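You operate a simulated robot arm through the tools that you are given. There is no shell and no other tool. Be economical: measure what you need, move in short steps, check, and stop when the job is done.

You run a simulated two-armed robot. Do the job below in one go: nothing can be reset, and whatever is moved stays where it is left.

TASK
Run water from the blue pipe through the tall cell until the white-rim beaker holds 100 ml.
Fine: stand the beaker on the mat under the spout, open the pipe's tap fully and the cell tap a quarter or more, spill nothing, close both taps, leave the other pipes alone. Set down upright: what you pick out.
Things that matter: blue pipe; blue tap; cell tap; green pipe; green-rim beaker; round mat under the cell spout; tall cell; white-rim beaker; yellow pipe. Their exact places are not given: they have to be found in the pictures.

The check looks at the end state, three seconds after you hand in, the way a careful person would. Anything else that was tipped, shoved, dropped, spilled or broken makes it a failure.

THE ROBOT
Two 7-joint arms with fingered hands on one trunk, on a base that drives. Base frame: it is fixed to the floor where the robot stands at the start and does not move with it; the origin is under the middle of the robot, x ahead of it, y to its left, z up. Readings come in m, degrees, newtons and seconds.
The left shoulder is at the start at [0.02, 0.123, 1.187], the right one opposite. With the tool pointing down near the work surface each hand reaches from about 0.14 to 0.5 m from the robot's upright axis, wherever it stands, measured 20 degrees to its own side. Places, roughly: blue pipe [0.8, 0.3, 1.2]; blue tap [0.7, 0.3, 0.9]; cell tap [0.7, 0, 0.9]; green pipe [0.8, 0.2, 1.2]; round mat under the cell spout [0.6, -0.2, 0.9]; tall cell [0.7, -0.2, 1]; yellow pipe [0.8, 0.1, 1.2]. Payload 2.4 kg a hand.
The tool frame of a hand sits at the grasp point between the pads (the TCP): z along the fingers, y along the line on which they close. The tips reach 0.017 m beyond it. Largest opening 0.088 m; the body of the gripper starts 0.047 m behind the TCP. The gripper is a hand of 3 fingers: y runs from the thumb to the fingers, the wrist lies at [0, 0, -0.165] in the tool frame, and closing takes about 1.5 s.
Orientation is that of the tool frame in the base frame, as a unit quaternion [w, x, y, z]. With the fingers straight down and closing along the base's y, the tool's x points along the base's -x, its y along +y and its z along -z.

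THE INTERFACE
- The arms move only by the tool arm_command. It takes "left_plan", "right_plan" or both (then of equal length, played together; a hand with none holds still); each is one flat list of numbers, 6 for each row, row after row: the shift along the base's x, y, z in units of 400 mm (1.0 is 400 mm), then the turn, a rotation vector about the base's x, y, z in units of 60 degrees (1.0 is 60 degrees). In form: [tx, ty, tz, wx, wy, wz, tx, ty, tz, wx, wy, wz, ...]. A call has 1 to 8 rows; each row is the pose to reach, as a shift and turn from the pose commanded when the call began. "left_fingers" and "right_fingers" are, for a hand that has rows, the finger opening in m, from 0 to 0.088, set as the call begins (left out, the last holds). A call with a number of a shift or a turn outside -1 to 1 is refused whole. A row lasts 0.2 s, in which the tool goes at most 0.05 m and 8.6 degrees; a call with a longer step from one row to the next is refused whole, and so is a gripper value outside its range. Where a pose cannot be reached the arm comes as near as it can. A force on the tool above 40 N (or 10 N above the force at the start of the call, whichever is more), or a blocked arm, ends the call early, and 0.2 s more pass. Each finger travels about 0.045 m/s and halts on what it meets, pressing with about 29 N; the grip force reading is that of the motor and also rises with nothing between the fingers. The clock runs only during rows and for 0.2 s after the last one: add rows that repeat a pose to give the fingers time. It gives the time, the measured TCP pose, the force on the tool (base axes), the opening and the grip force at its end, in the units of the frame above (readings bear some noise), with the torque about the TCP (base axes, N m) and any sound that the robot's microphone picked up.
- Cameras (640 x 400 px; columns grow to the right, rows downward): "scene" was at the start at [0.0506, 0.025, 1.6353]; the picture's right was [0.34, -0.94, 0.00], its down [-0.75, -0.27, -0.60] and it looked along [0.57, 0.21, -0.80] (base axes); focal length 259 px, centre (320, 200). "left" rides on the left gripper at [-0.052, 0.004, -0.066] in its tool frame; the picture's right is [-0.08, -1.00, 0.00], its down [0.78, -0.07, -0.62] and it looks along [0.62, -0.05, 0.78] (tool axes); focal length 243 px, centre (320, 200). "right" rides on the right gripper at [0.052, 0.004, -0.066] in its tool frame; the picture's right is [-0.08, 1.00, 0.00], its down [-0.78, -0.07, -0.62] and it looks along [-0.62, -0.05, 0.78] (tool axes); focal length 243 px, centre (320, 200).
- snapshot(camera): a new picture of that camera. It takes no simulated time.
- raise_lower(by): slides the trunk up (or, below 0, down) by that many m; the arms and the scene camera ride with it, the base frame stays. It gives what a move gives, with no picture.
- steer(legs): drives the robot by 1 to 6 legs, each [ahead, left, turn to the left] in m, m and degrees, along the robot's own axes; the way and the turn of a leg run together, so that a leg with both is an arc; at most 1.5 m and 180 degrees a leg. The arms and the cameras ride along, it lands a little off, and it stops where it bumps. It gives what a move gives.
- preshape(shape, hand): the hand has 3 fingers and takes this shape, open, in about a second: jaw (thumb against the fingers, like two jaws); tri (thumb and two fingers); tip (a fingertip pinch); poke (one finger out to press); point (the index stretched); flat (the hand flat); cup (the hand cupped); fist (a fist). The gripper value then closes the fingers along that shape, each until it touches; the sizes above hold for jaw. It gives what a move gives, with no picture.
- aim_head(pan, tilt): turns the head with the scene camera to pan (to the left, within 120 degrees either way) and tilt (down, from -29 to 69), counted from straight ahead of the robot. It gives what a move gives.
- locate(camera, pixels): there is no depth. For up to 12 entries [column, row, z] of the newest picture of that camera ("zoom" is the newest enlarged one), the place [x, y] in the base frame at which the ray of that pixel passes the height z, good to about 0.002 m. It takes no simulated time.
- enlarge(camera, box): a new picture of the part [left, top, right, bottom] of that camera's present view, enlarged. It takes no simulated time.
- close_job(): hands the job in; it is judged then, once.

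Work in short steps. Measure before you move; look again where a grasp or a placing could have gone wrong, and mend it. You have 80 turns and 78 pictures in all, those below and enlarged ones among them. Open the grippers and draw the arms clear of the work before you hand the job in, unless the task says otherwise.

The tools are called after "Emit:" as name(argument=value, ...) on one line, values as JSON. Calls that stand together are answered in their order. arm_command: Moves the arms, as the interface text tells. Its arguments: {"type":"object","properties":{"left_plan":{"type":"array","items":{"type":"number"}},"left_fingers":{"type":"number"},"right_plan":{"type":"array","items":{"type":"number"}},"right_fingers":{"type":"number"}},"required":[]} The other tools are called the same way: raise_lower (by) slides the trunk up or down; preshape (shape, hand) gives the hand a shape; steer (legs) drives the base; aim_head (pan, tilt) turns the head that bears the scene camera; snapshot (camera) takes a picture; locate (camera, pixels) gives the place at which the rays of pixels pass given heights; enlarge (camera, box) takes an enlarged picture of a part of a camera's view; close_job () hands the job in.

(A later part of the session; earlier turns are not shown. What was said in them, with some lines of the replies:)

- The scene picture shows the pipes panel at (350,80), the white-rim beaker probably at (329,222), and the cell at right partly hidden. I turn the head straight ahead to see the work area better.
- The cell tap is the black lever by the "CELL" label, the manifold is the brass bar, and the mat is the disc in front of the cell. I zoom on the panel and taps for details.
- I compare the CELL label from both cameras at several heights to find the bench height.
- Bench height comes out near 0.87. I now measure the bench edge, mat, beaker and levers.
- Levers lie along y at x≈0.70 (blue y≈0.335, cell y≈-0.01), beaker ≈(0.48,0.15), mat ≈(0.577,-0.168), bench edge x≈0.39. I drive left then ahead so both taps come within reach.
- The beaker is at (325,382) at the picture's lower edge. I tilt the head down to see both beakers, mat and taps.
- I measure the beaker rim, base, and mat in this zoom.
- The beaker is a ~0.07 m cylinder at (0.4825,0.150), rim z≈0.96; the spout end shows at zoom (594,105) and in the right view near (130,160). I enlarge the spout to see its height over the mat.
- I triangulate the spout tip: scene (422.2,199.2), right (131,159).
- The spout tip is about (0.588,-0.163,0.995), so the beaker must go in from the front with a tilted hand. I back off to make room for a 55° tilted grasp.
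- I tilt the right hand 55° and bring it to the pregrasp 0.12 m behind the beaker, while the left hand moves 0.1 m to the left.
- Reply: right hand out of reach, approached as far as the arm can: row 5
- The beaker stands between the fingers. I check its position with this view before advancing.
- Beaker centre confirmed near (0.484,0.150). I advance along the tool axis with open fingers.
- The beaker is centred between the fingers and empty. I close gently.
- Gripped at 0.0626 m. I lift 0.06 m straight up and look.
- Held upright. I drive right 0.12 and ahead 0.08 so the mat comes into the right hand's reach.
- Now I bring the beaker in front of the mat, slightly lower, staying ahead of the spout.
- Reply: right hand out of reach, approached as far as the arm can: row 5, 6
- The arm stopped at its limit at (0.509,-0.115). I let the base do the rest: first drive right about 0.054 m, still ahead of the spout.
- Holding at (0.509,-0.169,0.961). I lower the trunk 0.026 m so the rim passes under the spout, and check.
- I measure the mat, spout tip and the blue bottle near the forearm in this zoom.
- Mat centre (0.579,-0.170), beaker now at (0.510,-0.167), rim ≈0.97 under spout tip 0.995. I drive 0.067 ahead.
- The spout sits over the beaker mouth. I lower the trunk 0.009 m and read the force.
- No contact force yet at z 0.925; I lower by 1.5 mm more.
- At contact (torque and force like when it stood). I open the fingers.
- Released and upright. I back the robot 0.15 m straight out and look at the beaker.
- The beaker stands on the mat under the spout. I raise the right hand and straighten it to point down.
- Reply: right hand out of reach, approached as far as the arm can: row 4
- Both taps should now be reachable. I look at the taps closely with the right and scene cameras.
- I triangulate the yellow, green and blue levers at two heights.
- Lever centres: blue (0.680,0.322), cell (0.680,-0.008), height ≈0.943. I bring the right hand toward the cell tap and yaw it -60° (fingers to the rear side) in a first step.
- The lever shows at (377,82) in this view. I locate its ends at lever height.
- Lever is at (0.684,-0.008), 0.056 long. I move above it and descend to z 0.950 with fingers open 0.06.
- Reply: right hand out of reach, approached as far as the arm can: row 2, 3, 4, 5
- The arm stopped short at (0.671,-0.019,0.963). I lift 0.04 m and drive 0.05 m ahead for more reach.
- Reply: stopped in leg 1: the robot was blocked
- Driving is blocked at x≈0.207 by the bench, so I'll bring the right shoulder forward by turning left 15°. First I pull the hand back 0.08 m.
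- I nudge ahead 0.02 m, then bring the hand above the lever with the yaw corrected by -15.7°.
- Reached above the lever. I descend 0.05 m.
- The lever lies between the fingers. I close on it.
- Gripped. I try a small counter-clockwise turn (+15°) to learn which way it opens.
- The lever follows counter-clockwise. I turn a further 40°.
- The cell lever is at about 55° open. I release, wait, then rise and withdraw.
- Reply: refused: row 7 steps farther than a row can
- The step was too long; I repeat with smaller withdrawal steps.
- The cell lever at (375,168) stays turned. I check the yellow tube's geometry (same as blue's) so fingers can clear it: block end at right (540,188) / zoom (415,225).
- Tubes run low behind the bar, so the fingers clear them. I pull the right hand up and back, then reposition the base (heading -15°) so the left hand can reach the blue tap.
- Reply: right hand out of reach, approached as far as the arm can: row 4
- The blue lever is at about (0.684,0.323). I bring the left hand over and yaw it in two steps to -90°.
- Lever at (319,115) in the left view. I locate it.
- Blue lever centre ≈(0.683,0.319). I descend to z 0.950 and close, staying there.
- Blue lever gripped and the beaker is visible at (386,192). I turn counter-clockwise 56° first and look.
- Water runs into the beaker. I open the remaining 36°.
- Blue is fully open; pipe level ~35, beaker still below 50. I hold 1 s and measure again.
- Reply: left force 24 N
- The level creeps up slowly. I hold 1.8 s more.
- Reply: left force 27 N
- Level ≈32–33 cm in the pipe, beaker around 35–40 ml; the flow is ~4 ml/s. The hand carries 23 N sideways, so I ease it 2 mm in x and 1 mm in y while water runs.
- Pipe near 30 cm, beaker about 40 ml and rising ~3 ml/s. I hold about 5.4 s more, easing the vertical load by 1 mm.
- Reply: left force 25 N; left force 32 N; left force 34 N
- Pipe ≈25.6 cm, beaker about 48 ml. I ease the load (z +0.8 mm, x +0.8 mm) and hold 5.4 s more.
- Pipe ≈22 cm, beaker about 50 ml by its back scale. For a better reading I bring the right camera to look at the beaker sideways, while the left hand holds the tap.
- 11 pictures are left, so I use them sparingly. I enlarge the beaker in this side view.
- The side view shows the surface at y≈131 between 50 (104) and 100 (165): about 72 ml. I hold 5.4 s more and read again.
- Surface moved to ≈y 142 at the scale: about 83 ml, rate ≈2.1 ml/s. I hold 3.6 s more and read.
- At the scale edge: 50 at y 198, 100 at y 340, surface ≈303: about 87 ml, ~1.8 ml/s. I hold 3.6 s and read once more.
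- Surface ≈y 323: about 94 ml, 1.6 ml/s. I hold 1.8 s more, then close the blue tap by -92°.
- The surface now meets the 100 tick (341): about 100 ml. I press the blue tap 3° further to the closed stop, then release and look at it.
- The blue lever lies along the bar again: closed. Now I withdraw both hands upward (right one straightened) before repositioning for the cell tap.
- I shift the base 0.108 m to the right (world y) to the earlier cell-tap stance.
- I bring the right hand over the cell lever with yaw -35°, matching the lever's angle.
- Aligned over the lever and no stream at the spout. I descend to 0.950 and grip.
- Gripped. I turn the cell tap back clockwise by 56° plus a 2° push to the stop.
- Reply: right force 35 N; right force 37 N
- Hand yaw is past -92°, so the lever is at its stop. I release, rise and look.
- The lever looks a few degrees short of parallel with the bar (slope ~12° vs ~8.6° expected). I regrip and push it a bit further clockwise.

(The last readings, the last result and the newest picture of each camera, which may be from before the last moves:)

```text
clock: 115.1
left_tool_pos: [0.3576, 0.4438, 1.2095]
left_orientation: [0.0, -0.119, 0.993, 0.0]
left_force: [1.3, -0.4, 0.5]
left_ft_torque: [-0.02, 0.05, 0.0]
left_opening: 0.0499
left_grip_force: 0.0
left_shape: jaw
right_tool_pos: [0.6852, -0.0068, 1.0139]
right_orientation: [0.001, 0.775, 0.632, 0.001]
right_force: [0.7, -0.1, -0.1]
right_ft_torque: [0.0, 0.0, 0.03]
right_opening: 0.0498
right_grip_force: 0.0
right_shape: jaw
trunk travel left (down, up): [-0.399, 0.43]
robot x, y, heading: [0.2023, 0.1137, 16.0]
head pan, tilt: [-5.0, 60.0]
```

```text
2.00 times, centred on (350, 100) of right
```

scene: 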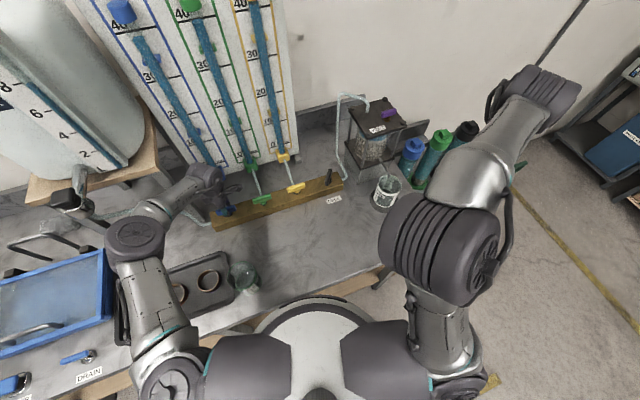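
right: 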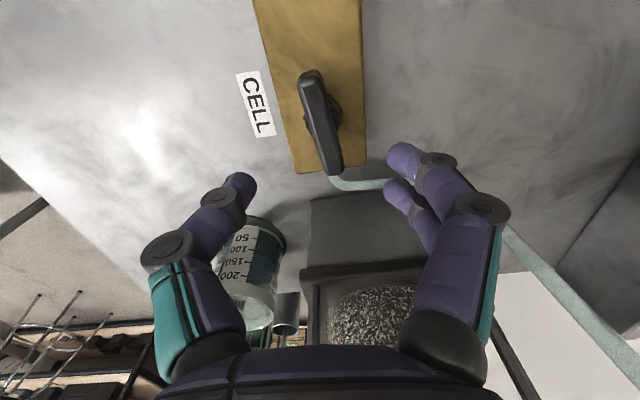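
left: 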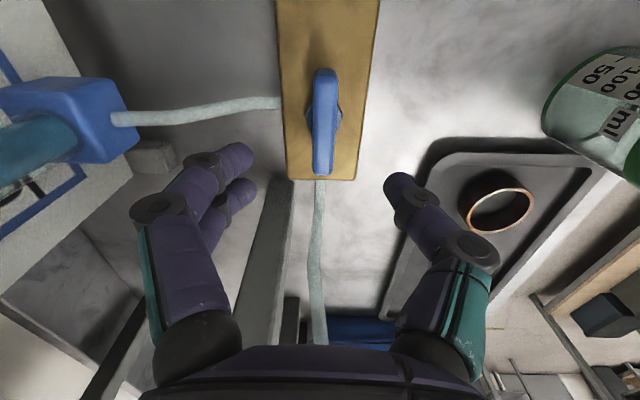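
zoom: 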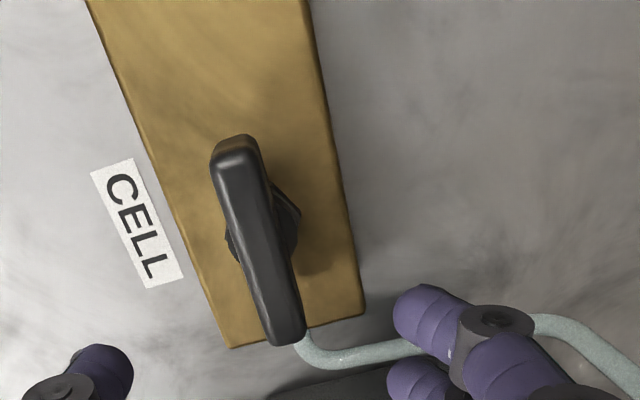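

The lever is now parallel to the bar (slope 0.28 vs 0.31 expected): closed. I withdraw the right hand up and back, and drive back.

Emit:
arm_command(right_plan=[0, 0, 0.1, 0, 0, 0.1, -0.04, 0, 0.18, 0, 0, 0.2, -0.12, 0, 0.24, 0, 0, 0.3, -0.2, 0, 0.3, 0, 0, 0.4, -0.28, 0, 0.34, 0, 0, 0.5, -0.36, 0, 0.36, 0, 0, 0.6], right_fingers=0.088, left_plan=[0, 0, 0, 0, 0, 0, 0, 0, 0, 0, 0, 0, 0, 0, 0, 0, 0, 0, 0, 0, 0, 0, 0, 0, 0, 0, 0, 0, 0, 0, 0, 0, 0, 0, 0, 0], left_fingers=0.088)

Emit:
steer(legs=[[-0.15, 0, 0], [0, 0, -16]])

Emit:
snapshot(camera="scene")

```text
clock: 116.5
left_tool_pos: [0.358, 0.4431, 1.2115]
left_orientation: [0.0, -0.118, 0.993, 0.0]
left_force: [-0.2, 0.4, 0.2]
left_ft_torque: [-0.02, -0.04, 0.01]
left_opening: 0.0881
left_grip_force: 0.1
left_shape: jaw
right_tool_pos: [0.5395, -0.0075, 1.1604]
right_orientation: [0.001, 0.541, 0.841, 0.002]
right_force: [0.6, 0.0, -0.7]
right_ft_torque: [-0.02, -0.03, -0.03]
right_opening: 0.0879
right_grip_force: 0.2
right_shape: jaw
trunk travel left (down, up): [-0.399, 0.43]
robot x, y, heading: [0.2023, 0.1145, 16.0]
head pan, tilt: [-5.0, 60.0]
```

```text
clock: 118.8
left_tool_pos: [0.2999, 0.3452, 1.2103]
left_orientation: [0.0, 0.024, 1.0, 0.0]
left_force: [-0.6, -1.2, -0.3]
left_ft_torque: [-0.01, 0.03, 0.0]
left_opening: 0.0876
left_grip_force: 0.1
left_shape: jaw
right_tool_pos: [0.3492, -0.1386, 1.16]
right_orientation: [0.0, 0.655, 0.755, 0.002]
right_force: [0.2, 0.0, -0.5]
right_ft_torque: [0.01, 0.03, 0.02]
right_opening: 0.0879
right_grip_force: 0.2
right_shape: jaw
trunk travel left (down, up): [-0.399, 0.43]
robot x, y, heading: [0.0555, 0.0727, -0.2]
head pan, tilt: [-5.0, 60.0]
```

```text
1 pictures are left
```

scene: 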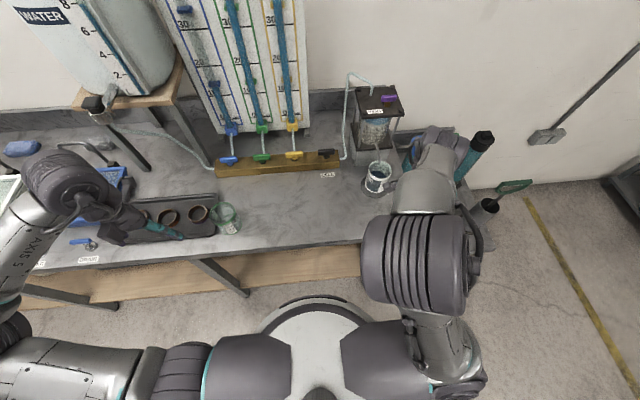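

All four levers lie along the bar, the beaker stands on the mat with no stream, and the hands are clear and open. I hand the job in.

Emit:
close_job()

```text
The job is handed in.
```

I ran water from the blue pipe through the tall cell until the white-rim beaker read about 100 ml on its scale. It stands upright on the mat under the spout.

I opened the blue tap fully and the cell tap to roughly 55°, a bit over half. Both are closed again, and I left the green and yellow pipes alone. I saw no spill in the pictures, and both hands are open and clear of the work. The level comes from a side-on picture taken as the blue tap closed, so allow a few millilitres either way.
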